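You operate a simulated robot arm through the tools that you are given. There is no shell and no other tool. Be economical: measure what you need, move in short steps, check, and stop when the job is done.

Carry out the task below with a simulated two-armed robot. There is one attempt and no reset: what you move stays moved.

JOB
Screw the lid back on the jar on the top of the long blue bench.

Only the result counts: the job must be done as asked and must still hold three seconds after the hand-in. Knocking over, shifting, dropping, spilling or breaking anything else fails it. Lids that push on must go on centred and level and be pressed home; caps that screw on are set level and turned clockwise until they are tight.

ROBOT AND FRAMES
Two 7-joint arms with two-finger parallel grippers on one trunk, on a base that drives. Base frame: it is fixed to the floor where the robot stands at the start and does not move with it; the origin is under the middle of the robot, x ahead of it, y to its left, z up; the surface under the hand at the start is at about z = 800. Lengths are in mm, angles in rad, forces in N, time in s.
The left shoulder is at the start at [60, 189, 1203], the right one opposite. With the tool pointing down near the work surface each hand reaches from about 100 to 640 mm from the robot's upright axis, wherever it stands, measured 20 degrees to its own side. Payload 3.43 kg a hand.
The tool frame of a hand sits at the grasp point between the pads (the TCP): z along the fingers, y along the line on which they close. The tips reach 30 mm beyond it. The gripper opens to 94 mm. The fingers are 28 mm wide and 10 mm thick; the gripper's body (50 by 96 mm) begins 55 mm behind the TCP.
Orientation is that of the tool frame in the base frame, as a unit quaternion [w, x, y, z]. With the fingers straight down and closing along the base's y, the tool's x points along the base's -x, its y along +y and its z along -z.

CONTROLS
- The arms move only by the tool step_arm. It takes "left_series", "right_series" or both (then of equal length, played together; a hand with none holds still); each is a list of rows, each a list of 6 numbers: the shift along the base's x, y, z in units of 50 mm (1.0 is 50 mm), then the turn, a rotation vector about the base's x, y, z in units of 8 degrees (1.0 is 8 degrees). In form: [[dx, dy, dz, ax, ay, az], ...]. A call has 1 to 12 rows; each row shifts and turns the commanded pose from where the row before left it. "left_hand" and "right_hand" are, for a hand that has rows, the opening in per cent of the stroke, from 0 (shut) to 100 (fully open), set as the call begins (left out, the last holds). A call with a number of a shift or a turn outside -1 to 1 is refused whole. Rows are played at 5 a second. More than 50 mm and 0.15 rad between two rows, or a gripper value outside its range, and nothing of the call is played. Where a pose cannot be reached the arm comes as near as it can. A force on the tool above 40 N (or 10 N above the force at the start of the call, whichever is more), or a blocked arm, ends the call early, and 0.2 s more pass. The fingers move at their own pace (about 153 mm/s each) and stop on an object; they squeeze with about 36 N. The grip force told is the motor's: it shows also when the fingers shut on nothing. Time passes only in rows, and 0.2 s behind the last, so rows that do not move let the fingers close. It gives the time, the measured TCP pose, the force on the tool (base axes), the opening and the grip force at its end, in the units of the frame above (readings bear some noise), with the torque about the TCP (base axes, N m) and any sound that the robot's microphone picked up.
- Cameras (640 x 400 px; columns grow to the right, rows downward): "scene" is now at [-14.9, 22.2, 1741.1]; the picture's right is [0.47, -0.88, 0.00], its down [-0.77, -0.41, -0.49] and it looks along [0.43, 0.23, -0.87] (base axes); focal length 251 px, centre (320, 200). "left" rides on the left gripper at [76, -14, -102] in its tool frame; the picture's right is [0.18, 0.98, 0.00], its down [-0.75, 0.14, -0.64] and it looks along [-0.63, 0.12, 0.77] (tool axes); focal length 243 px, centre (320, 200). "right" rides on the right gripper at [76, 14, -102] in its tool frame; the picture's right is [-0.18, 0.98, 0.00], its down [-0.75, -0.14, -0.64] and it looks along [-0.63, -0.12, 0.77] (tool axes); focal length 243 px, centre (320, 200). There is no depth. A picture from a camera that has moved, and an enlarged one, comes with that camera's place and axes in the base frame and with its lens. The place of the scene camera against the robot may be out by one fixed shift of up to 25 mm in any direction.
- capture(camera): a new picture of that camera. It takes no simulated time.
- move_column(by): slides the trunk up (or, below 0, down) by that many mm; the arms and the scene camera ride with it, the base frame stays. It gives what a move gives, with no picture.
- base_move(legs): drives the robot by 1 to 6 legs, each [ahead, left, turn to the left] in mm, mm and rad, along the robot's own axes; the way and the turn of a leg run together, so that a leg with both is an arc; at most 1500 mm and 3.142 rad a leg. The arms and the cameras ride along, it lands a little off, and it stops where it bumps. It gives what a move gives.
- turn_head(pan, tilt): turns the head with the scene camera to pan (to the left, within 1.501 rad either way) and tilt (down, from -0.506 to 1.204), counted from straight ahead of the robot. It gives what a move gives.
- inspect(camera, box): a new picture of the part [left, top, right, bottom] of that camera's present view, enlarged. It takes no simulated time.
- hand_in(): hands the job in; it is judged then, once.

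Go step by step. Nothing tells you exact positions but the pictures and the camera data: compare them with the known pose of the tool, close in by small moves and look again before you grip or let go. The budget is 120 turns and 92 pictures, counting those below and the enlarged ones. Unless the task says otherwise, let go and move clear before handing in.

The tools are called after "Request:" by a JSON object that holds its "fn" and its "kwargs". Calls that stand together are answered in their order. step_arm: Moves the arms, as the interface text tells. Its arguments: {"type":"object","properties":{"left_series":{"type":"array","items":{"type":"array","items":{"type":"number"}}},"left_hand":{"type":"number"},"right_series":{"type":"array","items":{"type":"array","items":{"type":"number"}}},"right_hand":{"type":"number"}},"required":[]} The other tools are called the same way: move_column (by) slides the trunk up or down; base_move (legs) drives the base; turn_head (pan, tilt) turns the head that bears the scene camera; capture (camera) takes a picture; inspect (camera, box) takes an enlarged picture of a part of a camera's view; hand_in () hands the job in.

At the start:

```text
time_s: 0.0
left_ee_pos: [358.6, 453.8, 1109.7]
left_tcp_rot: [0.0, -0.001, 1.0, 0.0]
left_contact_force: [0.3, -1.3, 0.1]
left_torque: [-0.01, 0.01, 0.0]
left_gripper_width: 93.9
left_grip_force: 0.0
right_ee_pos: [348.0, -24.3, 1121.0]
right_tcp_rot: [0.0, 0.0, 1.0, 0.0]
right_contact_force: [-0.3, -0.3, 0.2]
right_torque: [0.0, 0.01, -0.02]
right_gripper_width: 94.0
right_grip_force: 0.0
trunk travel left (down, up): [-875.0, 115.0]
robot x, y, heading: [2.6, 3.9, -0.001]
head pan, tilt: [0.492, 1.063]
```

scene: 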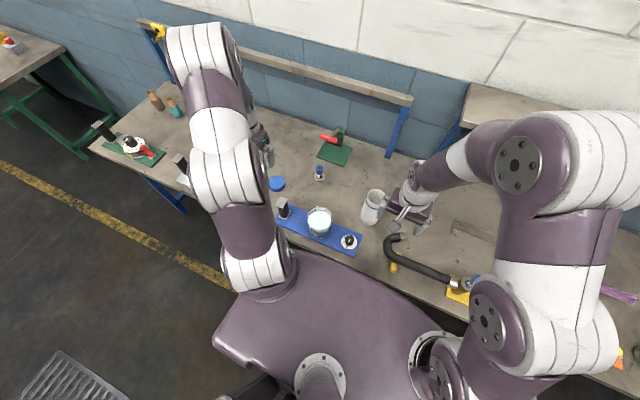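
right: 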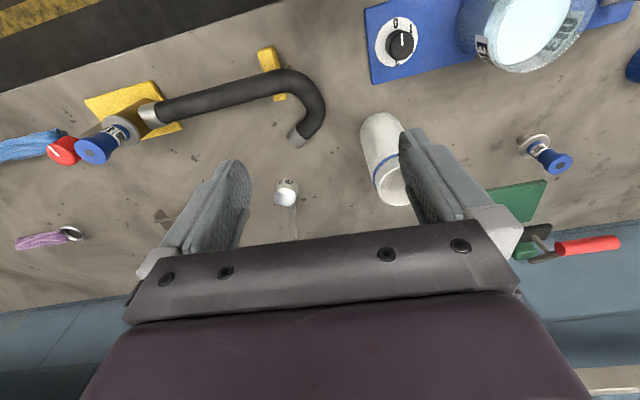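
left: 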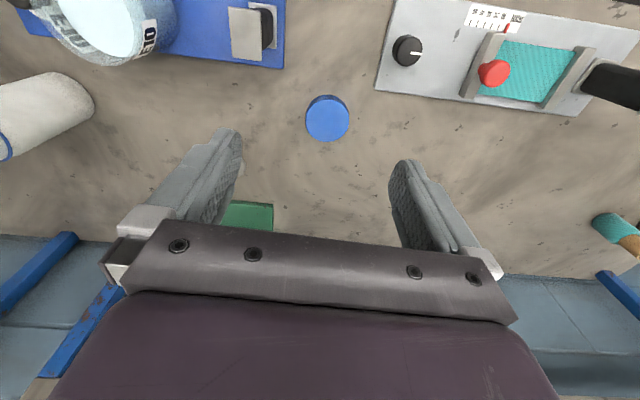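

I see a bench with blue legs, a blue disc (probably the lid) and candidate jars: a white cylinder and a glass vessel on a blue plate. I'll look closer first.

Request:
{"fn": "inspect", "kwargs": {"camera": "scene", "box": [240, 120, 440, 260]}}

Request:
{"fn": "inspect", "kwargs": {"camera": "left", "box": [0, 0, 400, 240]}}

Request:
{"fn": "inspect", "kwargs": {"camera": "right", "box": [320, 0, 640, 220]}}

```text
2.86 times, centred on (340, 190) of scene
camera zoom: at [-14.9, 22.2, 1741.1], right [0.47, -0.88, 0.0], down [-0.77, -0.41, -0.49], along [0.43, 0.23, -0.87], focal length 718 px, centre (263, 229)
```

zoom: 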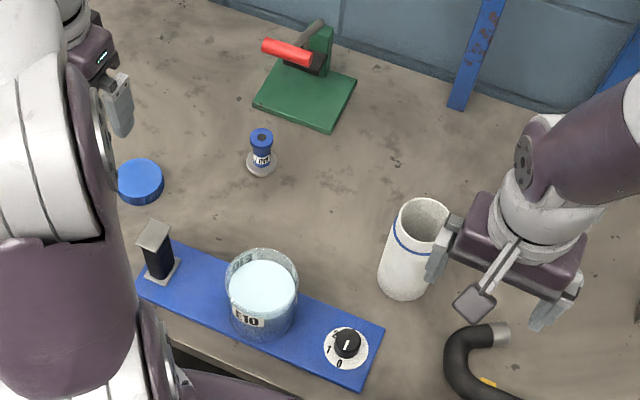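

```text
1.60 times, centred on (200, 120) of left
camera zoom: at [281.4, 440.5, 1212.9], right [-0.18, 0.98, 0.0], down [0.75, 0.14, 0.64], along [0.63, 0.12, -0.77], focal length 388 px, centre (512, 328)
```

zoom: 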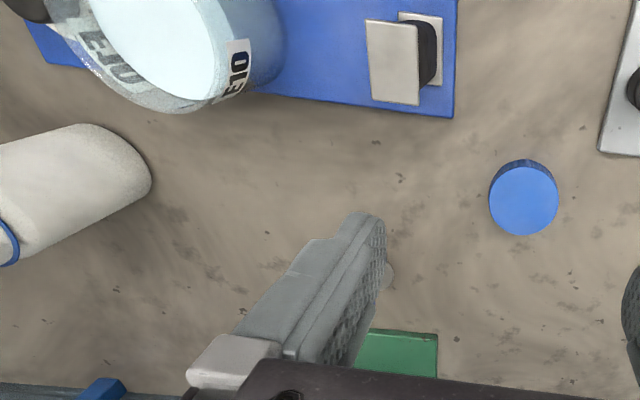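

```text
1.82 times, centred on (480, 110) of right
camera zoom: at [272.6, -10.6, 1224.0], right [0.18, 0.98, 0.0], down [0.75, -0.14, 0.64], along [0.63, -0.12, -0.77], focal length 441 px, centre (29, 364)
```

zoom: 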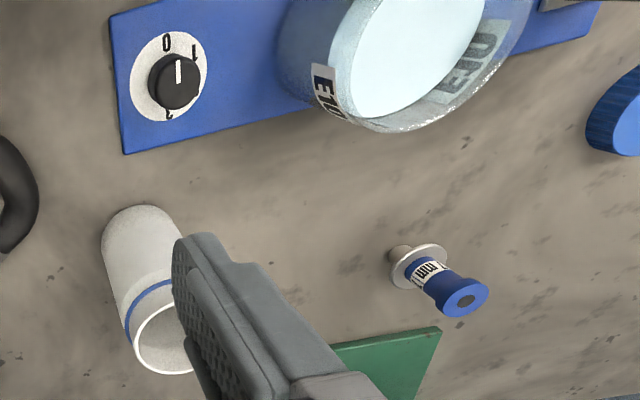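

The blue disc is about 73 mm across. The white vessel has a mouth of about 66 mm and the glass one is about 92 mm. I'll look around for other jars and benches before deciding.

Request:
{"fn": "turn_head", "kwargs": {"pan": 1.1, "tilt": 0.6}}

Request:
{"fn": "capture", "kwargs": {"camera": "scene"}}

Request:
{"fn": "turn_head", "kwargs": {"pan": -0.5, "tilt": 0.7}}

Request:
{"fn": "capture", "kwargs": {"camera": "scene"}}

Request:
{"fn": "turn_head", "kwargs": {"pan": 0.3, "tilt": 0.6}}

Request:
{"fn": "capture", "kwargs": {"camera": "scene"}}

```text
time_s: 1.0
left_ee_pos: [358.1, 453.4, 1110.2]
left_tcp_rot: [0.0, 0.0, 1.0, 0.0]
left_contact_force: [-0.2, 0.3, 0.7]
left_torque: [-0.01, -0.01, -0.03]
left_gripper_width: 93.9
left_grip_force: 0.1
right_ee_pos: [348.9, -23.9, 1121.2]
right_tcp_rot: [0.0, -0.001, 1.0, 0.0]
right_contact_force: [0.0, 0.1, 1.3]
right_torque: [0.03, 0.03, -0.01]
right_gripper_width: 94.0
right_grip_force: 0.1
trunk travel left (down, up): [-875.0, 115.0]
robot x, y, heading: [5.1, 1.0, -0.002]
head pan, tilt: [1.1, 0.6]
```

```text
85 pictures are left
camera scene: at [-32.5, 69.8, 1777.3], right [0.89, -0.45, 0.0], down [-0.26, -0.5, -0.82], along [0.38, 0.73, -0.57], focal length 251 px, centre (320, 200)
```

scene: 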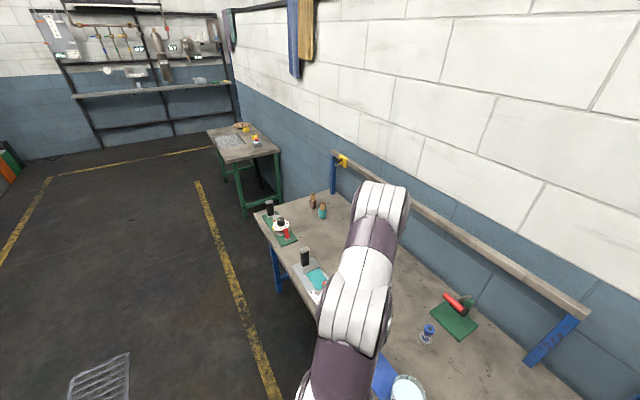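

```text
time_s: 2.7
left_ee_pos: [358.9, 454.4, 1108.9]
left_tcp_rot: [0.001, -0.001, 1.0, 0.0]
left_contact_force: [-0.7, 0.6, 0.4]
left_torque: [-0.01, -0.01, 0.0]
left_gripper_width: 93.9
left_grip_force: 0.0
right_ee_pos: [348.4, -25.0, 1121.4]
right_tcp_rot: [0.001, 0.0, 1.0, 0.0]
right_contact_force: [0.2, 0.0, -0.2]
right_torque: [0.03, 0.0, 0.0]
right_gripper_width: 94.0
right_grip_force: 0.1
trunk travel left (down, up): [-875.0, 115.0]
robot x, y, heading: [-1.0, -1.8, 0.0]
head pan, tilt: [-0.499, 0.7]
```

```text
84 pictures are left
camera scene: at [1.9, -49.5, 1768.8], right [-0.48, -0.88, 0.0], down [-0.57, 0.31, -0.76], along [0.67, -0.37, -0.64], focal length 251 px, centre (320, 200)
```

scene: 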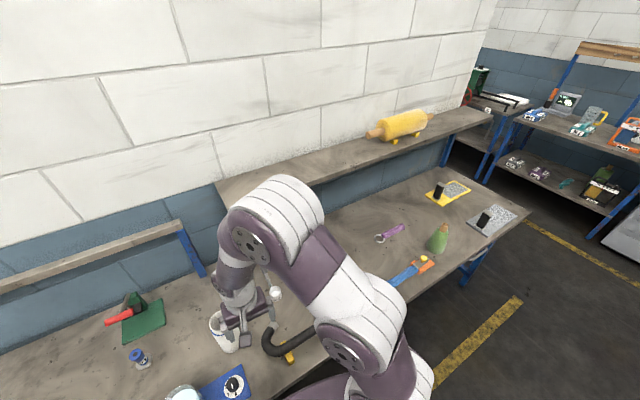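

```text
time_s: 3.8
left_ee_pos: [357.9, 454.4, 1110.0]
left_tcp_rot: [0.001, 0.0, 1.0, 0.0]
left_contact_force: [-0.4, -0.2, 0.6]
left_torque: [-0.02, 0.0, -0.02]
left_gripper_width: 94.1
left_grip_force: 0.1
right_ee_pos: [349.4, -23.7, 1121.5]
right_tcp_rot: [0.0, 0.0, 1.0, -0.001]
right_contact_force: [0.1, -1.0, -0.2]
right_torque: [-0.02, 0.01, -0.03]
right_gripper_width: 93.9
right_grip_force: 0.1
trunk travel left (down, up): [-875.0, 115.0]
robot x, y, heading: [-0.9, -0.8, -0.004]
head pan, tilt: [0.3, 0.6]
```

```text
83 pictures are left
camera scene: at [11.7, 17.2, 1777.4], right [0.29, -0.96, 0.0], down [-0.54, -0.17, -0.82], along [0.79, 0.24, -0.57], focal length 251 px, centre (320, 200)
```

scene: 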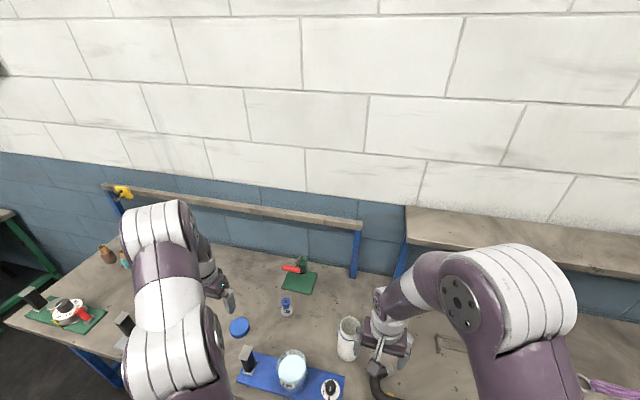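

The bench in front with the blue legs holds the lid and the white vessel. I'll centre the right hand over the vessel to see its mouth.

Request:
{"fn": "step_arm", "kwargs": {"right_series": [[0, 0.75, 0, 0, 0, 0], [0, 0.75, 0, 0, 0, 0], [0, 0, 0, 0, 0, 0]]}}

Request:
{"fn": "capture", "kwargs": {"camera": "right"}}

Request:
{"fn": "inspect", "kwargs": {"camera": "right", "box": [240, 60, 440, 220]}}

```text
time_s: 4.6
left_ee_pos: [358.5, 452.0, 1108.8]
left_tcp_rot: [-0.001, 0.0, 1.0, 0.001]
left_contact_force: [0.1, -0.6, 0.1]
left_torque: [-0.02, 0.05, -0.03]
left_gripper_width: 94.0
left_grip_force: 0.0
right_ee_pos: [347.4, 51.4, 1121.6]
right_tcp_rot: [0.0, 0.0, 1.0, 0.0]
right_contact_force: [0.3, -0.6, -0.2]
right_torque: [0.01, 0.01, 0.0]
right_gripper_width: 93.9
right_grip_force: 0.1
trunk travel left (down, up): [-875.0, 115.0]
robot x, y, heading: [1.9, 0.3, -0.0]
head pan, tilt: [0.3, 0.6]
```

```text
82 pictures are left
camera right: at [271.7, 64.3, 1224.6], right [0.18, 0.98, 0.0], down [0.75, -0.14, 0.64], along [0.63, -0.12, -0.77], focal length 243 px, centre (320, 200)
```

right: 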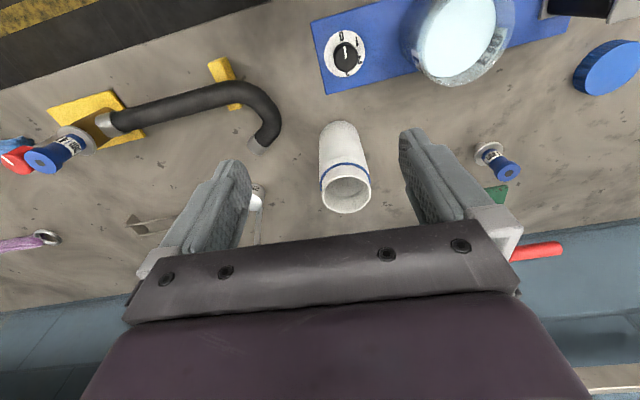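

```text
2.50 times, centred on (340, 140) of right
camera zoom: at [271.7, 64.3, 1224.6], right [0.18, 0.98, 0.0], down [0.75, -0.14, 0.64], along [0.63, -0.12, -0.77], focal length 606 px, centre (270, 350)
```

zoom: 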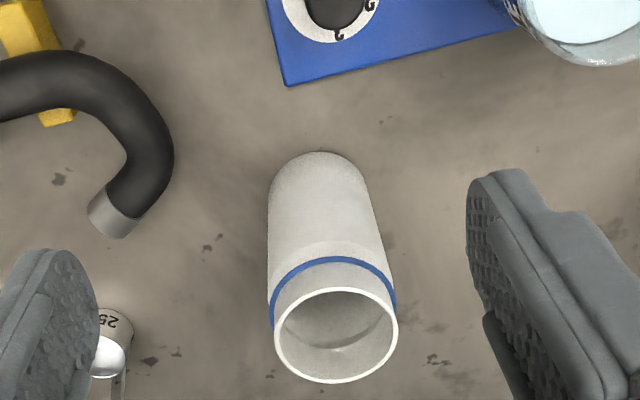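

The white vessel has a threaded-looking neck with a blue ring to match the blue lid, so it's the jar, near (473, 61) with its rim at about z 980. I'll bring the left hand over the lid and look.

Request:
{"fn": "step_arm", "kwargs": {"left_series": [[0.7, 0.25, -0.8, 0, 0, 0], [0.7, 0.25, -0.8, 0, 0, 0], [0, 0, -0.8, 0, 0, 0], [0, 0, 0, 0, 0, 0]]}}

Request:
{"fn": "capture", "kwargs": {"camera": "left"}}

Request:
{"fn": "capture", "kwargs": {"camera": "scene"}}

```text
refused: row 1 steps farther than a row can; nothing moved
```

```text
80 pictures are left
camera left: at [281.5, 439.5, 1213.3], right [-0.18, 0.98, 0.0], down [0.75, 0.14, 0.64], along [0.63, 0.12, -0.77], focal length 243 px, centre (320, 200)
```

left: 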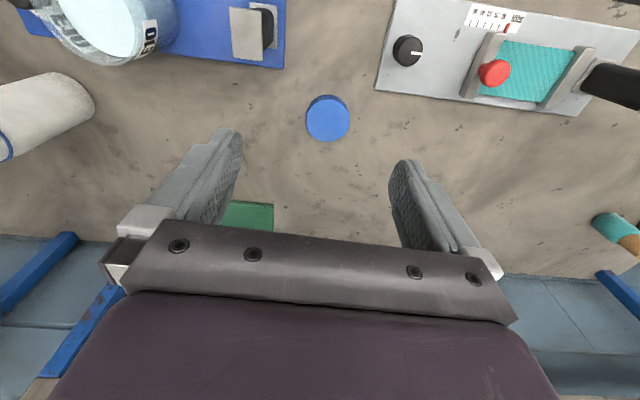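

```text
79 pictures are left
camera scene: at [11.7, 15.8, 1777.4], right [0.3, -0.96, 0.0], down [-0.54, -0.17, -0.83], along [0.79, 0.24, -0.56], focal length 251 px, centre (320, 200)
```

scene: 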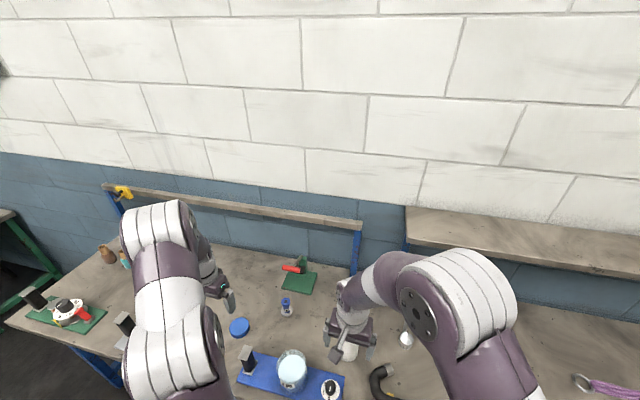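

A row is limited to 50 mm in total shift, so I'll use smaller rows.

Request:
{"fn": "step_arm", "kwargs": {"left_series": [[0.5, 0.2, -0.7, 0, 0, 0], [0.5, 0.2, -0.7, 0, 0, 0], [0.45, 0.15, -0.7, 0, 0, 0], [0, 0, -0.7, 0, 0, 0], [0, 0, 0, 0, 0, 0]]}}

Request:
{"fn": "capture", "kwargs": {"camera": "left"}}

```text
time_s: 5.8
left_ee_pos: [429.4, 481.3, 969.5]
left_tcp_rot: [-0.001, 0.0, 1.0, 0.0]
left_contact_force: [-0.3, -0.5, 0.4]
left_torque: [-0.01, -0.02, 0.0]
left_gripper_width: 94.0
left_grip_force: 0.1
right_ee_pos: [347.0, 51.0, 1122.5]
right_tcp_rot: [0.0, 0.0, 1.0, 0.0]
right_contact_force: [0.0, -0.4, -0.9]
right_torque: [-0.02, 0.03, -0.01]
right_gripper_width: 94.3
right_grip_force: 0.0
trunk travel left (down, up): [-875.0, 115.0]
robot x, y, heading: [-0.6, 3.2, 0.001]
head pan, tilt: [0.3, 0.6]
```

```text
78 pictures are left
camera left: at [353.2, 467.0, 1073.4], right [-0.18, 0.98, 0.0], down [0.75, 0.14, 0.64], along [0.63, 0.12, -0.77], focal length 243 px, centre (320, 200)
```

left: 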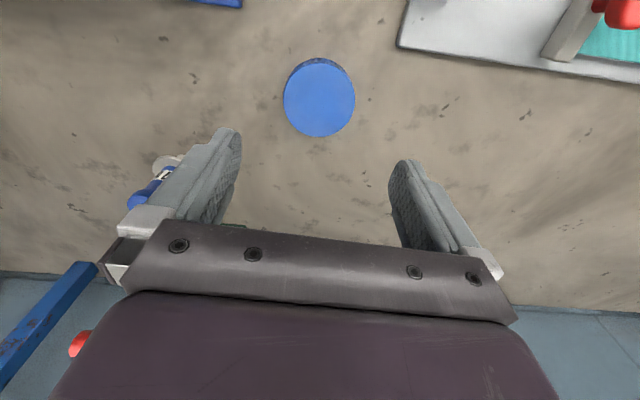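

Request:
{"fn": "step_arm", "kwargs": {"left_series": [[0.08, 0, -0.9, 0, 0, 0], [0, 0, -0.9, 0, 0, 0], [0, 0, 0, 0, 0, 0]]}}

Request:
{"fn": "capture", "kwargs": {"camera": "left"}}

```text
time_s: 6.6
left_ee_pos: [434.2, 481.0, 880.2]
left_tcp_rot: [0.001, 0.0, 1.0, 0.0]
left_contact_force: [-0.4, 0.3, -0.2]
left_torque: [0.02, -0.02, -0.01]
left_gripper_width: 93.6
left_grip_force: 0.1
right_ee_pos: [347.9, 50.3, 1122.6]
right_tcp_rot: [0.0, 0.0, 1.0, 0.0]
right_contact_force: [-0.6, 0.4, 0.2]
right_torque: [0.01, -0.02, -0.01]
right_gripper_width: 93.9
right_grip_force: 0.1
trunk travel left (down, up): [-875.0, 115.0]
robot x, y, heading: [-3.9, 1.3, -0.001]
head pan, tilt: [0.3, 0.6]
```

```text
77 pictures are left
camera left: at [357.7, 467.5, 983.0], right [-0.18, 0.98, 0.0], down [0.75, 0.14, 0.64], along [0.63, 0.12, -0.77], focal length 243 px, centre (320, 200)
```

left: 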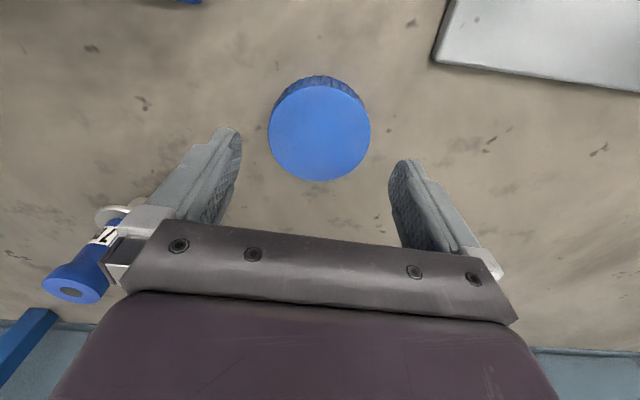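

The lid is centred between the fingers at about (431, 481), with its top near z 818. I'll descend next.

Request:
{"fn": "step_arm", "kwargs": {"left_series": [[-0.05, 0, -0.5, 0, 0, 0], [0, 0, -0.34, 0, 0, 0], [0, 0, 0, 0, 0, 0]]}}

Request:
{"fn": "capture", "kwargs": {"camera": "left"}}

```text
time_s: 7.4
left_ee_pos: [433.3, 480.1, 838.1]
left_tcp_rot: [0.0, 0.0, 1.0, 0.0]
left_contact_force: [-0.9, -0.5, 0.3]
left_torque: [-0.03, -0.02, 0.0]
left_gripper_width: 94.1
left_grip_force: 0.0
right_ee_pos: [347.8, 51.5, 1122.4]
right_tcp_rot: [0.0, 0.0, 1.0, 0.0]
right_contact_force: [-0.1, 0.6, -0.3]
right_torque: [0.0, 0.02, -0.01]
right_gripper_width: 94.1
right_grip_force: 0.0
trunk travel left (down, up): [-875.0, 115.0]
robot x, y, heading: [0.2, 1.4, 0.0]
head pan, tilt: [0.3, 0.6]
```

```text
76 pictures are left
camera left: at [355.7, 468.0, 940.7], right [-0.18, 0.98, 0.0], down [0.75, 0.14, 0.64], along [0.63, 0.12, -0.77], focal length 243 px, centre (320, 200)
```

left: 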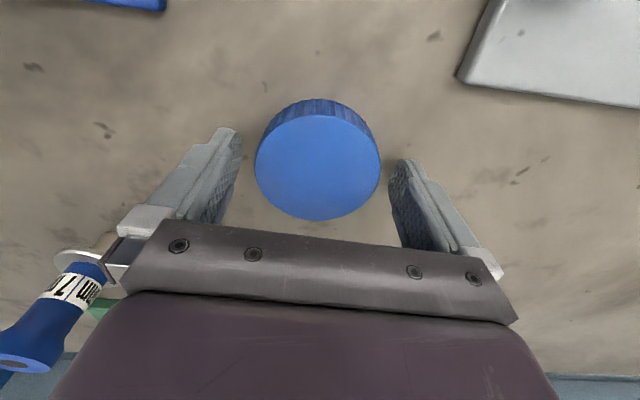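

Request:
{"fn": "step_arm", "kwargs": {"left_series": [[-0.08, 0, -0.04, 0, 0, 0], [0, 0, 0, 0, 0, 0]]}}

Request:
{"fn": "step_arm", "kwargs": {"left_series": [[0, 0, 0, 0, 0, 0], [0, 0, 0, 0, 0, 0], [0, 0, 0, 0, 0, 0]], "left_hand": 0}}

Request:
{"fn": "capture", "kwargs": {"camera": "left"}}

```text
time_s: 8.0
left_ee_pos: [428.6, 480.5, 835.0]
left_tcp_rot: [-0.001, 0.001, 1.0, 0.0]
left_contact_force: [-0.7, 0.3, 1.2]
left_torque: [-0.04, -0.02, 0.02]
left_gripper_width: 94.0
left_grip_force: 0.1
right_ee_pos: [347.7, 52.3, 1122.0]
right_tcp_rot: [0.0, 0.0, 1.0, 0.0]
right_contact_force: [-0.1, 0.4, 0.7]
right_torque: [0.0, 0.01, 0.02]
right_gripper_width: 93.9
right_grip_force: 0.0
trunk travel left (down, up): [-875.0, 115.0]
robot x, y, heading: [0.5, -1.1, 0.0]
head pan, tilt: [0.3, 0.6]
```

```text
time_s: 8.8
left_ee_pos: [427.8, 482.1, 834.6]
left_tcp_rot: [0.0, 0.001, 1.0, 0.0]
left_contact_force: [0.6, -0.3, -0.3]
left_torque: [0.01, -0.02, 0.02]
left_gripper_width: 69.6
left_grip_force: 36.5
right_ee_pos: [348.4, 52.5, 1122.0]
right_tcp_rot: [0.0, 0.0, 1.0, 0.0]
right_contact_force: [-0.8, 0.0, -0.1]
right_torque: [0.02, -0.01, 0.04]
right_gripper_width: 94.0
right_grip_force: 0.2
trunk travel left (down, up): [-875.0, 115.0]
robot x, y, heading: [-1.1, -1.5, 0.002]
head pan, tilt: [0.3, 0.6]
```

```text
75 pictures are left
camera left: at [351.5, 467.9, 939.0], right [-0.18, 0.98, 0.0], down [0.75, 0.14, 0.64], along [0.63, 0.12, -0.77], focal length 243 px, centre (320, 200)
```

left: 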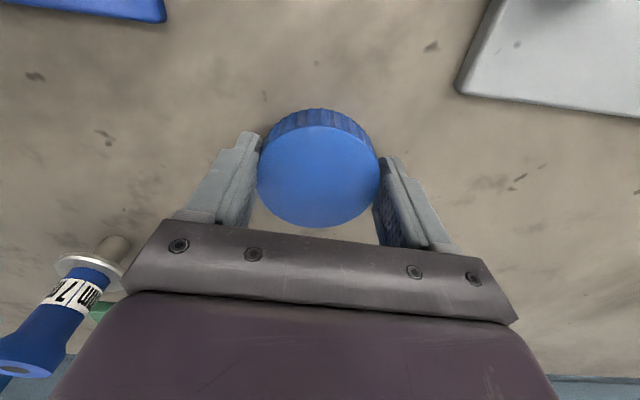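

The lid is gripped at 69.6 mm and centred. I'll lift it, then measure the jar from more angles.

Request:
{"fn": "step_arm", "kwargs": {"left_series": [[0, 0, 0.4, 0, 0, 0], [0, 0, 0.8, 0, 0, 0], [0, 0, 0.9, 0, 0, 0], [0, 0, 0.9, 0, 0, 0], [0, 0, 0.9, 0, 0, 0], [0, 0, 0.9, 0, 0, 0], [0, 0, 0, 0, 0, 0]]}}

Request:
{"fn": "capture", "kwargs": {"camera": "left"}}

Request:
{"fn": "step_arm", "kwargs": {"right_series": [[-0.7, 0, 0.4, 0, 0, 0], [-0.9, 0, 0.4, 0, 0, 0], [0, 0, 0, 0, 0, 0]]}}

Request:
{"fn": "inspect", "kwargs": {"camera": "right", "box": [240, 60, 440, 220]}}

```text
time_s: 10.4
left_ee_pos: [428.8, 482.4, 1075.1]
left_tcp_rot: [0.0, -0.001, 1.0, -0.001]
left_contact_force: [-0.6, 0.2, -0.1]
left_torque: [-0.02, 0.0, -0.04]
left_gripper_width: 69.2
left_grip_force: 36.4
right_ee_pos: [348.1, 51.7, 1121.3]
right_tcp_rot: [-0.001, 0.0, 1.0, 0.0]
right_contact_force: [-0.3, -0.2, 0.2]
right_torque: [0.0, 0.01, -0.01]
right_gripper_width: 94.2
right_grip_force: 0.2
trunk travel left (down, up): [-875.0, 115.0]
robot x, y, heading: [1.9, 2.1, 0.001]
head pan, tilt: [0.3, 0.6]
```

```text
74 pictures are left
camera left: at [351.4, 468.5, 1178.8], right [-0.18, 0.98, 0.0], down [0.75, 0.14, 0.64], along [0.63, 0.12, -0.77], focal length 243 px, centre (320, 200)
```

left: 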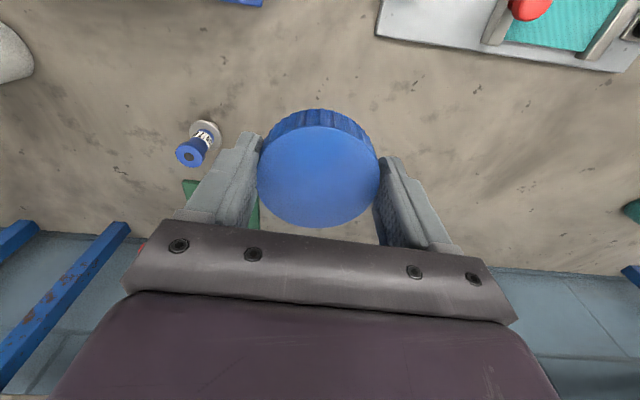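

```text
time_s: 11.2
left_ee_pos: [428.8, 482.7, 1074.0]
left_tcp_rot: [-0.002, 0.0, 1.0, 0.0]
left_contact_force: [0.9, -0.1, 0.4]
left_torque: [-0.01, 0.05, -0.03]
left_gripper_width: 69.7
left_grip_force: 35.8
right_ee_pos: [267.8, 50.3, 1161.0]
right_tcp_rot: [-0.002, 0.0, 1.0, 0.0]
right_contact_force: [-0.3, 0.5, 0.1]
right_torque: [-0.01, 0.0, -0.04]
right_gripper_width: 94.0
right_grip_force: 0.1
trunk travel left (down, up): [-875.0, 115.0]
robot x, y, heading: [4.6, 1.2, -0.004]
head pan, tilt: [0.3, 0.6]
```

```text
2.50 times, centred on (340, 140) of right
camera zoom: at [192.7, 64.2, 1263.9], right [0.18, 0.98, 0.0], down [0.75, -0.14, 0.64], along [0.63, -0.12, -0.77], focal length 606 px, centre (270, 350)
```

zoom: 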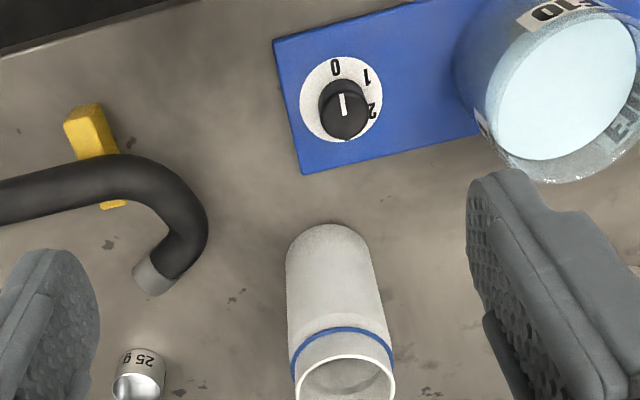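

The jar axis is near (478, 61), with the rim at about z 975 and a neck of about 66 mm. I'll steady the jar with the right hand from the front right, tilted, and turn the lid with the left. First I'll reorient the right hand away from the jar.

Request:
{"fn": "step_arm", "kwargs": {"right_series": [[0.37, -0.28, 0, 0, 0, 1], [0.37, -0.28, 0, 0, 0, 1], [0.37, -0.28, 0, 0, 0, 1], [0.37, -0.28, 0, 0, 0, 1], [0.37, -0.28, 0, 0, 0, 1], [0, 0, -0.25, 0.603, -0.718, 0], [0, 0, -0.25, 0.603, -0.718, 0], [0, 0, -0.25, 0.603, -0.718, 0], [0, 0, -0.25, 0.603, -0.718, 0], [0, 0, 0, 0, 0, 0]]}}

Request:
{"fn": "step_arm", "kwargs": {"right_series": [[0, 0, -0.25, 0.603, -0.718, 0], [0, 0, -0.25, 0.603, -0.718, 0], [0, 0, -0.25, 0.603, -0.718, 0], [0, 0, -0.25, 0.603, -0.718, 0], [0, 0, 0, 0, 0, 0]]}}

Request:
{"fn": "capture", "kwargs": {"camera": "right"}}

Request:
{"fn": "turn_head", "kwargs": {"pan": 0.1, "tilt": 0.95}}

Request:
{"fn": "capture", "kwargs": {"camera": "scene"}}

```text
time_s: 13.4
left_ee_pos: [429.0, 482.3, 1074.0]
left_tcp_rot: [0.0, -0.001, 1.0, 0.0]
left_contact_force: [0.7, 0.6, -0.8]
left_torque: [0.04, 0.0, -0.01]
left_gripper_width: 69.2
left_grip_force: 36.0
right_ee_pos: [356.7, -16.8, 1117.8]
right_tcp_rot: [0.203, -0.336, 0.916, 0.084]
right_contact_force: [0.1, -0.5, 0.4]
right_torque: [-0.01, 0.01, 0.02]
right_gripper_width: 94.2
right_grip_force: 0.2
right hand out of reach, approached as far as the arm can: row 9
trunk travel left (down, up): [-875.0, 115.0]
robot x, y, heading: [2.4, 1.1, -0.0]
head pan, tilt: [0.3, 0.6]
```

```text
time_s: 14.6
left_ee_pos: [428.4, 481.9, 1074.4]
left_tcp_rot: [0.0, 0.0, 1.0, 0.0]
left_contact_force: [-0.4, 0.2, -0.7]
left_torque: [-0.04, 0.04, 0.02]
left_gripper_width: 70.0
left_grip_force: 35.7
right_ee_pos: [348.5, -9.7, 1078.3]
right_tcp_rot: [0.362, -0.327, 0.856, 0.171]
right_contact_force: [1.1, 0.1, -0.1]
right_torque: [0.03, 0.01, 0.01]
right_gripper_width: 94.1
right_grip_force: 0.0
right hand out of reach, approached as far as the arm can: row 1, 2
trunk travel left (down, up): [-875.0, 115.0]
robot x, y, heading: [-0.2, 0.1, -0.001]
head pan, tilt: [0.3, 0.6]
```

```text
72 pictures are left
camera right: at [247.0, -87.0, 1093.6], right [-0.57, 0.8, 0.19], down [0.17, -0.11, 0.98], along [0.8, 0.59, -0.07], focal length 243 px, centre (320, 200)
```

right: 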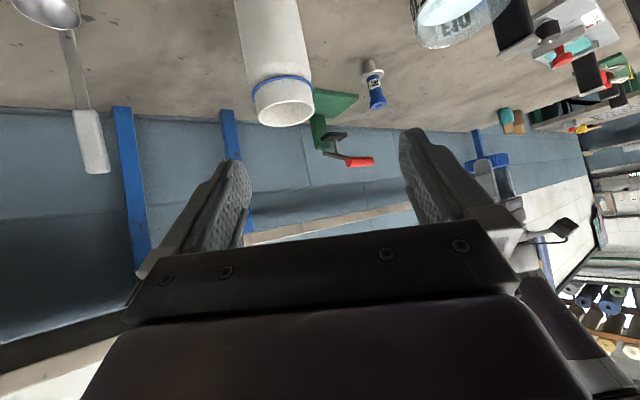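

```text
time_s: 15.4
left_ee_pos: [427.9, 481.2, 1075.2]
left_tcp_rot: [0.0, -0.001, 1.0, -0.001]
left_contact_force: [0.3, 0.8, 0.3]
left_torque: [0.0, -0.04, -0.01]
left_gripper_width: 69.6
left_grip_force: 35.8
right_ee_pos: [347.8, -9.9, 1078.4]
right_tcp_rot: [0.361, -0.327, 0.857, 0.171]
right_contact_force: [-0.8, -0.4, 0.2]
right_torque: [-0.03, 0.03, -0.02]
right_gripper_width: 94.0
right_grip_force: 0.0
trunk travel left (down, up): [-875.0, 115.0]
robot x, y, heading: [-0.2, -0.2, -0.002]
head pan, tilt: [0.099, 0.949]
```

```text
71 pictures are left
camera scene: at [-0.5, -1.7, 1749.0], right [0.1, -0.99, 0.0], down [-0.81, -0.08, -0.58], along [0.58, 0.06, -0.81], focal length 251 px, centre (320, 200)
```

scene: 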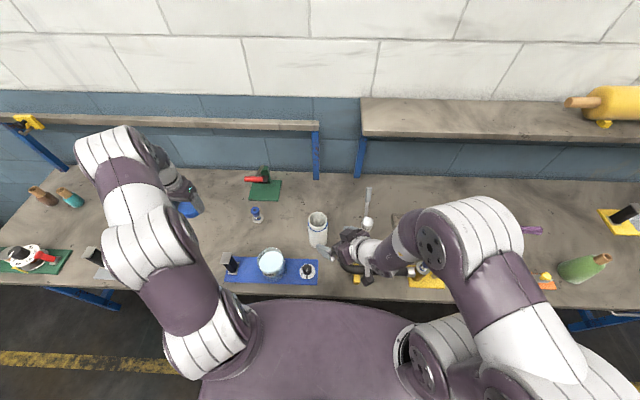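

The right hand reached about 47° of pitch. I'll lower it to a pre-grasp height and finish levelling and pitching.

Request:
{"fn": "step_arm", "kwargs": {"right_series": [[0.1, -0.17, -0.5, 0.2, -0.33, 0], [0.1, -0.17, -0.5, 0.2, -0.33, 0], [0.1, -0.17, -0.5, 0.2, -0.33, 0], [0.1, -0.17, -0.5, 0.2, -0.33, 0], [0, 0, 0, 0, 0, 0]]}}

Request:
{"fn": "capture", "kwargs": {"camera": "right"}}

Request:
{"fn": "capture", "kwargs": {"camera": "scene"}}

```text
time_s: 16.6
left_ee_pos: [426.6, 481.5, 1074.5]
left_tcp_rot: [0.0, -0.001, 1.0, 0.0]
left_contact_force: [0.3, -0.4, 0.2]
left_torque: [0.01, -0.01, 0.03]
left_gripper_width: 69.5
left_grip_force: 35.7
right_ee_pos: [424.5, -44.4, 1015.0]
right_tcp_rot: [0.451, -0.32, 0.81, 0.193]
right_contact_force: [0.2, 0.0, 0.7]
right_torque: [0.0, 0.0, -0.02]
right_gripper_width: 94.1
right_grip_force: 0.0
right hand out of reach, approached as far as the arm can: row 2, 3, 4
trunk travel left (down, up): [-875.0, 115.0]
robot x, y, heading: [-0.9, -3.3, -0.006]
head pan, tilt: [0.099, 0.949]
```

```text
70 pictures are left
camera right: at [323.2, -122.6, 1003.2], right [-0.61, 0.77, 0.18], down [0.0, -0.23, 0.97], along [0.79, 0.59, 0.14], focal length 243 px, centre (320, 200)
```

right: 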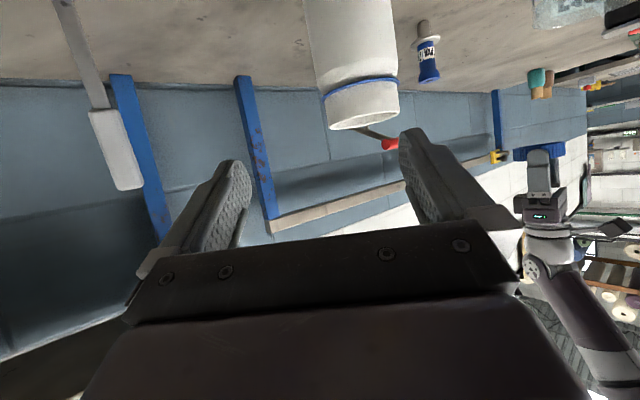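

```text
69 pictures are left
camera scene: at [-1.2, -1.3, 1749.0], right [0.1, -1.0, 0.0], down [-0.81, -0.08, -0.58], along [0.58, 0.06, -0.81], focal length 251 px, centre (320, 200)
```

scene: 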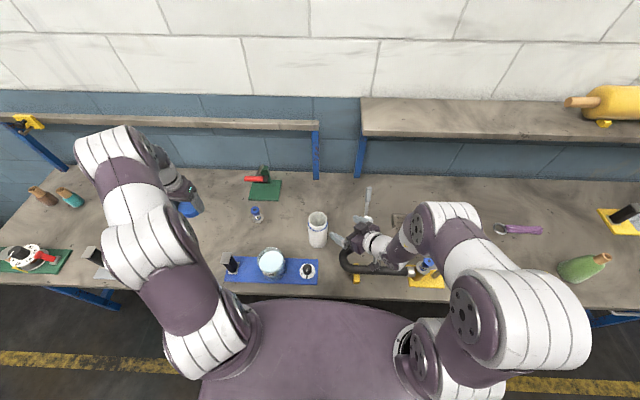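

Orientation is now 59° pitch with a 45° heading, but the position is limited there because the arm is folded. I'll yaw the hand further sideways, which is less folded, and lower it beside the jar.

Request:
{"fn": "step_arm", "kwargs": {"right_series": [[0.1, -0.2, 0, 0, 0, 1], [0.1, -0.2, 0, 0, 0, 1], [0.1, -0.2, 0, 0, 0, 1], [0, 0, -0.4, 0, 0, 0], [0, 0, -0.4, 0, 0, 0], [0, 0, 0, 0, 0, 0]]}}

Request:
{"fn": "capture", "kwargs": {"camera": "right"}}

```text
time_s: 18.0
left_ee_pos: [427.1, 482.4, 1075.4]
left_tcp_rot: [-0.001, 0.0, 1.0, 0.0]
left_contact_force: [-0.4, -0.1, -0.3]
left_torque: [0.0, 0.0, -0.02]
left_gripper_width: 69.5
left_grip_force: 36.0
right_ee_pos: [436.8, -69.2, 974.3]
right_tcp_rot: [0.417, -0.456, 0.741, 0.263]
right_contact_force: [-0.4, -0.3, -0.7]
right_torque: [0.0, 0.02, -0.01]
right_gripper_width: 93.9
right_grip_force: 0.0
right hand out of reach, approached as far as the arm can: row 3
trunk travel left (down, up): [-875.0, 115.0]
robot x, y, heading: [2.6, 4.8, 0.005]
head pan, tilt: [0.099, 0.949]
```

```text
68 pictures are left
camera right: at [368.0, -176.5, 962.4], right [-0.84, 0.52, 0.17], down [0.06, -0.21, 0.97], along [0.54, 0.83, 0.15], focal length 243 px, centre (320, 200)
```

right: 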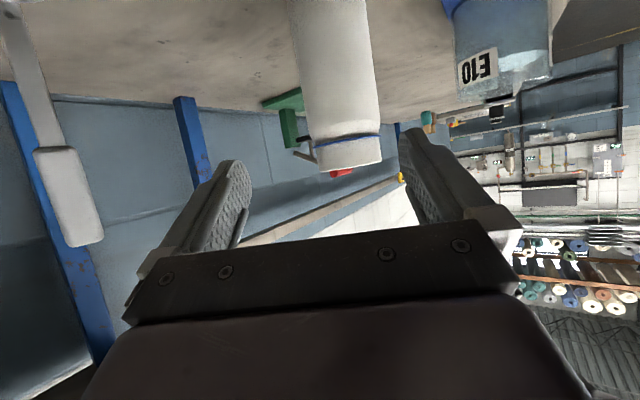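

The hand is now at 59° pitch with a 64° heading and level. I take the jar axis as about (476, 58) with the rim near z 973. I'll shift sideways and descend to grip height, still clear of the jar.

Request:
{"fn": "step_arm", "kwargs": {"right_series": [[-0.18, 0.09, -0.5, 0, 0, 0], [-0.17, 0.08, -0.5, 0, 0, 0], [0, 0, -0.48, 0, 0, 0], [0, 0, 0, 0, 0, 0]]}}

Request:
{"fn": "capture", "kwargs": {"camera": "right"}}

Request:
{"fn": "inspect", "kwargs": {"camera": "scene", "box": [240, 180, 440, 300]}}

```text
time_s: 19.0
left_ee_pos: [428.0, 482.1, 1075.3]
left_tcp_rot: [0.001, 0.0, 1.0, 0.0]
left_contact_force: [-0.2, -0.1, 0.6]
left_torque: [0.06, 0.0, 0.02]
left_gripper_width: 69.3
left_grip_force: 35.6
right_ee_pos: [422.6, -61.6, 910.7]
right_tcp_rot: [0.415, -0.457, 0.742, 0.262]
right_contact_force: [-0.5, 0.0, -0.2]
right_torque: [-0.01, -0.03, -0.02]
right_gripper_width: 94.1
right_grip_force: 0.1
right hand out of reach, approached as far as the arm can: row 2
trunk travel left (down, up): [-875.0, 115.0]
robot x, y, heading: [-2.9, -3.5, -0.004]
head pan, tilt: [0.099, 0.949]
```

```text
67 pictures are left
camera right: at [352.7, -169.2, 898.3], right [-0.84, 0.52, 0.17], down [0.07, -0.21, 0.98], along [0.55, 0.83, 0.14], focal length 243 px, centre (320, 200)
```

right: 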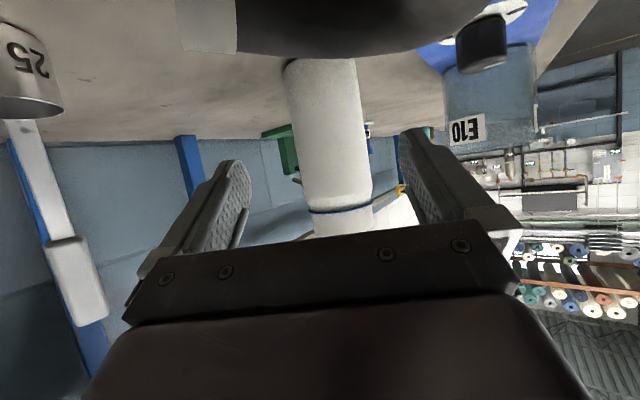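

```text
3.20 times, centred on (340, 240) of scene
camera zoom: at [-0.4, -1.6, 1749.0], right [0.1, -1.0, 0.0], down [-0.81, -0.08, -0.58], along [0.58, 0.06, -0.81], focal length 804 px, centre (256, 72)
```

zoom: 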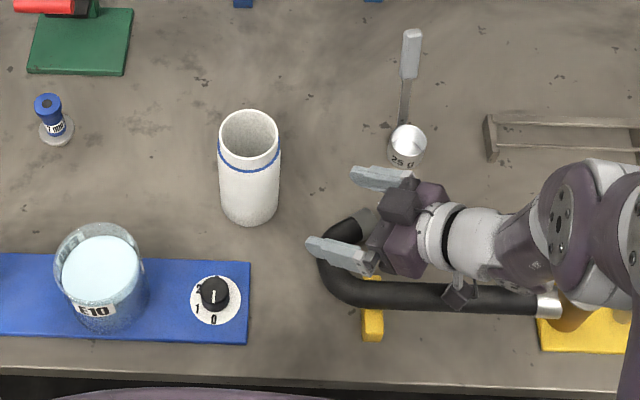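

Well aligned laterally (about 2–3 mm off) and the hose is cleared. I'll advance partway and check.

Request:
{"fn": "step_arm", "kwargs": {"right_series": [[0.2, 0.45, -0.06, 0, 0, 0], [0.2, 0.45, -0.06, 0, 0, 0], [0.17, 0.4, -0.06, 0, 0, 0], [0, 0, 0, 0, 0, 0]]}}

Request:
{"fn": "capture", "kwargs": {"camera": "right"}}

Request:
{"fn": "inspect", "kwargs": {"camera": "scene", "box": [240, 180, 440, 300]}}

```text
time_s: 20.0
left_ee_pos: [427.8, 481.5, 1075.0]
left_tcp_rot: [0.0, -0.001, 1.0, -0.001]
left_contact_force: [-0.3, -0.1, -0.5]
left_torque: [-0.02, 0.01, 0.01]
left_gripper_width: 69.5
left_grip_force: 35.9
right_ee_pos: [450.9, 3.2, 901.9]
right_tcp_rot: [0.417, -0.456, 0.741, 0.264]
right_contact_force: [0.6, 0.0, 0.4]
right_torque: [-0.04, -0.02, 0.0]
right_gripper_width: 94.0
right_grip_force: 0.2
trunk travel left (down, up): [-875.0, 115.0]
robot x, y, heading: [1.1, -0.4, 0.002]
head pan, tilt: [0.099, 0.949]
```

```text
65 pictures are left
camera right: at [382.0, -104.4, 888.8], right [-0.84, 0.52, 0.17], down [0.06, -0.21, 0.97], along [0.54, 0.83, 0.15], focal length 243 px, centre (320, 200)
```

right: 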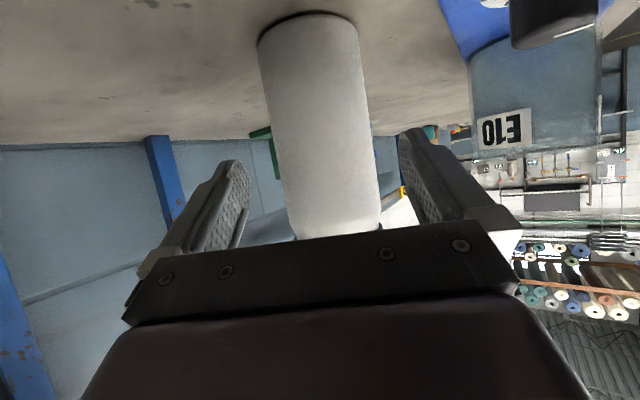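

```text
3.20 times, centred on (340, 240) of scene
camera zoom: at [-0.3, -1.9, 1749.0], right [0.1, -1.0, 0.0], down [-0.81, -0.08, -0.58], along [0.58, 0.06, -0.81], focal length 804 px, centre (256, 72)
```

zoom: 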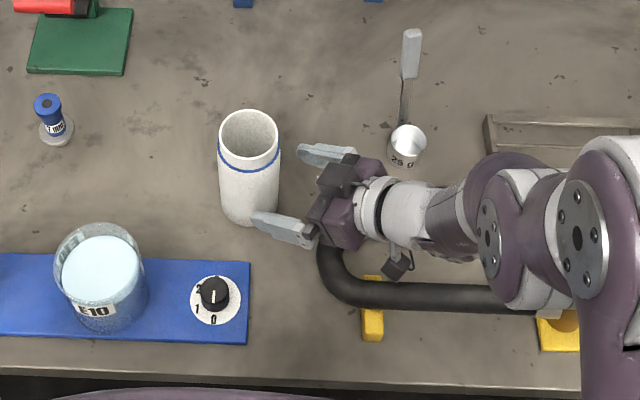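

Still centred. I'll complete the advance and check before closing.

Request:
{"fn": "step_arm", "kwargs": {"right_series": [[0.15, 0.3, -0.02, 0, 0, 0], [0.15, 0.3, -0.02, 0, 0, 0], [0.12, 0.26, 0, 0, 0, 0], [0, 0, 0, 0, 0, 0]]}}

Request:
{"fn": "capture", "kwargs": {"camera": "right"}}

Request:
{"fn": "inspect", "kwargs": {"camera": "scene", "box": [240, 180, 440, 300]}}

```text
time_s: 21.0
left_ee_pos: [428.0, 481.7, 1074.6]
left_tcp_rot: [-0.001, 0.0, 1.0, 0.0]
left_contact_force: [0.4, 0.7, 0.5]
left_torque: [0.02, 0.0, 0.03]
left_gripper_width: 69.5
left_grip_force: 35.9
right_ee_pos: [472.1, 47.5, 898.5]
right_tcp_rot: [0.417, -0.456, 0.74, 0.265]
right_contact_force: [-0.2, -0.2, 0.1]
right_torque: [-0.01, -0.02, -0.02]
right_gripper_width: 93.9
right_grip_force: 0.1
trunk travel left (down, up): [-875.0, 115.0]
robot x, y, heading: [-0.8, 0.6, -0.005]
head pan, tilt: [0.099, 0.949]
```

```text
63 pictures are left
camera right: at [402.7, -61.5, 886.6], right [-0.84, 0.52, 0.17], down [0.06, -0.21, 0.97], along [0.54, 0.83, 0.15], focal length 243 px, centre (320, 200)
```

right: 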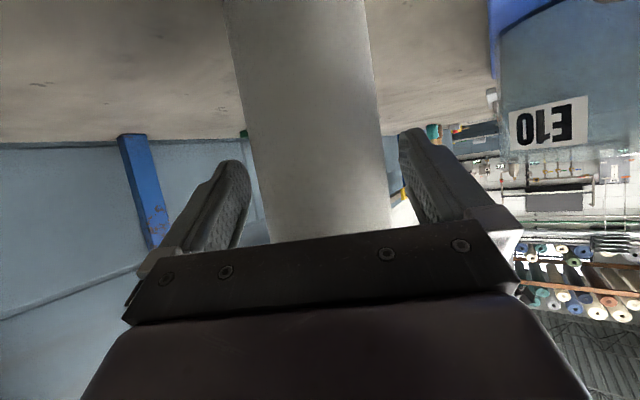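

```text
3.20 times, centred on (340, 240) of scene
camera zoom: at [-0.3, -1.7, 1749.0], right [0.1, -1.0, 0.0], down [-0.81, -0.08, -0.58], along [0.58, 0.06, -0.81], focal length 804 px, centre (256, 72)
```

zoom: 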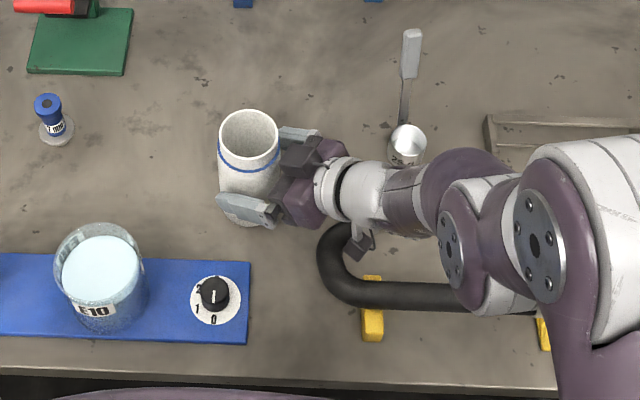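

The jar is between the pads, so I'll close the right hand gently to hold it.

Request:
{"fn": "step_arm", "kwargs": {"right_series": [[0, 0, 0, 0, 0, 0], [0, 0, 0, 0, 0, 0], [0, 0, 0, 0, 0, 0]], "right_hand": 0}}

Request:
{"fn": "capture", "kwargs": {"camera": "right"}}

Request:
{"fn": "inspect", "kwargs": {"camera": "scene", "box": [240, 180, 440, 300]}}

```text
time_s: 21.8
left_ee_pos: [427.3, 481.5, 1074.7]
left_tcp_rot: [0.0, 0.0, 1.0, 0.0]
left_contact_force: [0.2, -0.5, 0.0]
left_torque: [0.0, 0.01, 0.0]
left_gripper_width: 69.4
left_grip_force: 35.9
right_ee_pos: [472.4, 46.5, 899.4]
right_tcp_rot: [0.417, -0.455, 0.741, 0.264]
right_contact_force: [0.4, -1.1, 0.1]
right_torque: [-0.01, -0.11, -0.04]
right_gripper_width: 72.7
right_grip_force: 35.9
trunk travel left (down, up): [-875.0, 115.0]
robot x, y, heading: [1.2, -0.5, -0.005]
head pan, tilt: [0.099, 0.949]
```

```text
61 pictures are left
camera right: at [402.8, -61.6, 886.7], right [-0.84, 0.52, 0.17], down [0.06, -0.21, 0.97], along [0.54, 0.83, 0.15], focal length 243 px, centre (320, 200)
```

right: 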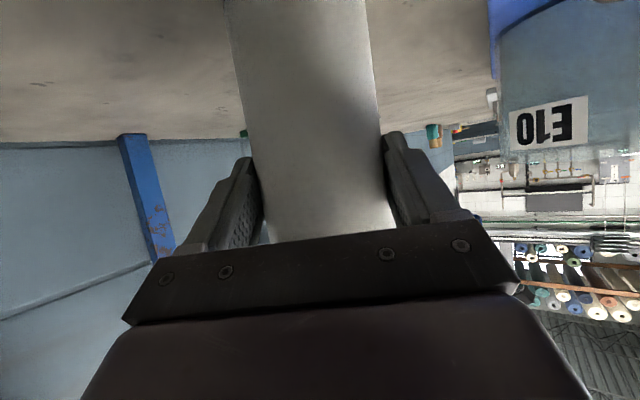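

```text
3.20 times, centred on (340, 240) of scene
camera zoom: at [-0.3, -1.7, 1749.0], right [0.1, -1.0, 0.0], down [-0.81, -0.08, -0.58], along [0.58, 0.06, -0.81], focal length 804 px, centre (256, 72)
```

zoom: 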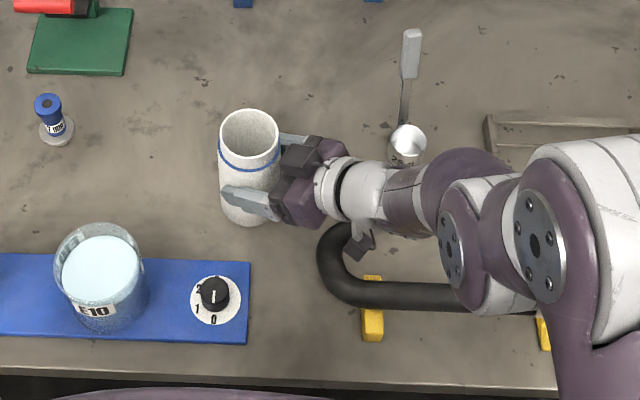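

The jar is held (72.7 mm) and hasn't moved noticeably. Next I'll carry the lid over the jar at a safe height.

Request:
{"fn": "step_arm", "kwargs": {"left_series": [[0.11, -0.94, 0.05, 0, 0, 0], [0.11, -0.94, 0.05, 0, 0, 0], [0.11, -0.94, 0, 0, 0, 0], [0.11, -0.94, 0, 0, 0, 0], [0.11, -0.94, 0, 0, 0, 0], [0.11, -0.94, 0, 0, 0, 0], [0.11, -0.94, 0, 0, 0, 0], [0.11, -0.94, 0, 0, 0, 0], [0.11, -0.94, 0, 0, 0, 0], [0, 0, 0, 0, 0, 0]]}}

Request:
{"fn": "capture", "kwargs": {"camera": "left"}}

Request:
{"fn": "inspect", "kwargs": {"camera": "scene", "box": [240, 160, 440, 280]}}

```text
time_s: 24.0
left_ee_pos: [476.9, 56.1, 1081.2]
left_tcp_rot: [0.0, 0.0, 1.0, -0.001]
left_contact_force: [-0.4, 0.2, 0.2]
left_torque: [-0.03, 0.0, 0.0]
left_gripper_width: 69.4
left_grip_force: 36.0
right_ee_pos: [472.4, 46.1, 898.3]
right_tcp_rot: [0.416, -0.456, 0.741, 0.264]
right_contact_force: [0.1, -1.2, 2.0]
right_torque: [-0.11, -0.1, -0.05]
right_gripper_width: 72.5
right_grip_force: 35.6
trunk travel left (down, up): [-875.0, 115.0]
robot x, y, heading: [1.2, 0.5, 0.003]
head pan, tilt: [0.099, 0.949]
```

```text
59 pictures are left
camera left: at [400.3, 44.3, 1184.7], right [-0.18, 0.98, 0.0], down [0.75, 0.14, 0.64], along [0.63, 0.12, -0.77], focal length 243 px, centre (320, 200)
```

left: 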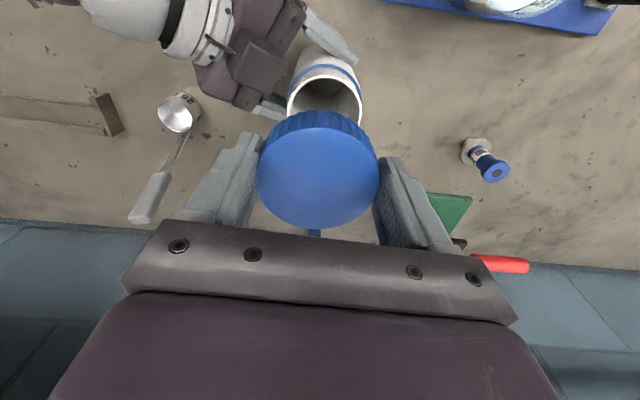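

```text
3.20 times, centred on (340, 220) of scene
camera zoom: at [-0.9, -1.0, 1749.0], right [0.1, -1.0, 0.0], down [-0.81, -0.08, -0.58], along [0.58, 0.06, -0.81], focal length 804 px, centre (256, 136)
```

zoom: 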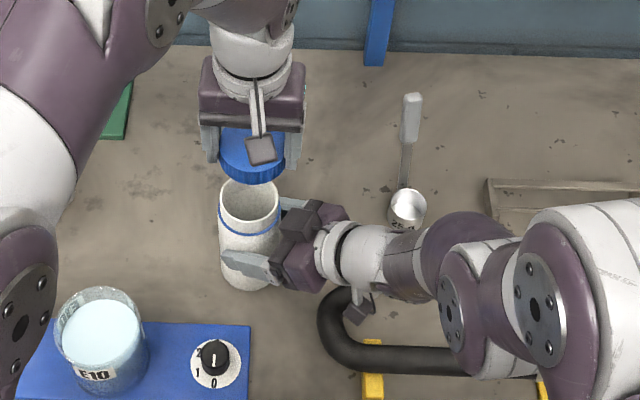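

Request:
{"fn": "inspect", "kwargs": {"camera": "left", "box": [250, 40, 400, 240]}}

Request:
{"fn": "inspect", "kwargs": {"camera": "left", "box": [280, 40, 370, 120]}}

```text
2.00 times, centred on (325, 140) of left
camera zoom: at [400.3, 44.3, 1184.7], right [-0.18, 0.98, 0.0], down [0.75, 0.14, 0.64], along [0.63, 0.12, -0.77], focal length 485 px, centre (310, 320)
```

zoom: 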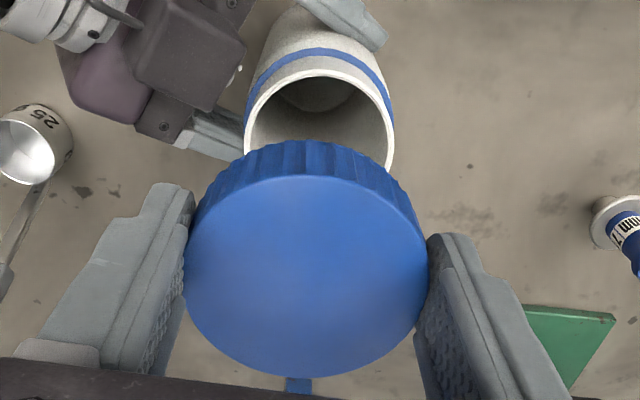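

```text
5.00 times, centred on (325, 80) of left
camera zoom: at [400.3, 44.3, 1184.7], right [-0.18, 0.98, 0.0], down [0.75, 0.14, 0.64], along [0.63, 0.12, -0.77], focal length 1213 px, centre (295, 800)
```

zoom: 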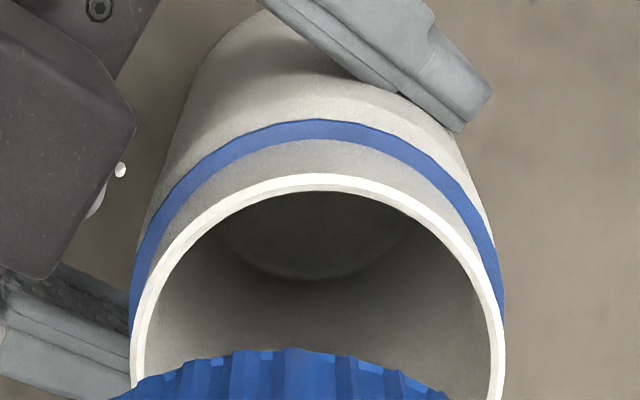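

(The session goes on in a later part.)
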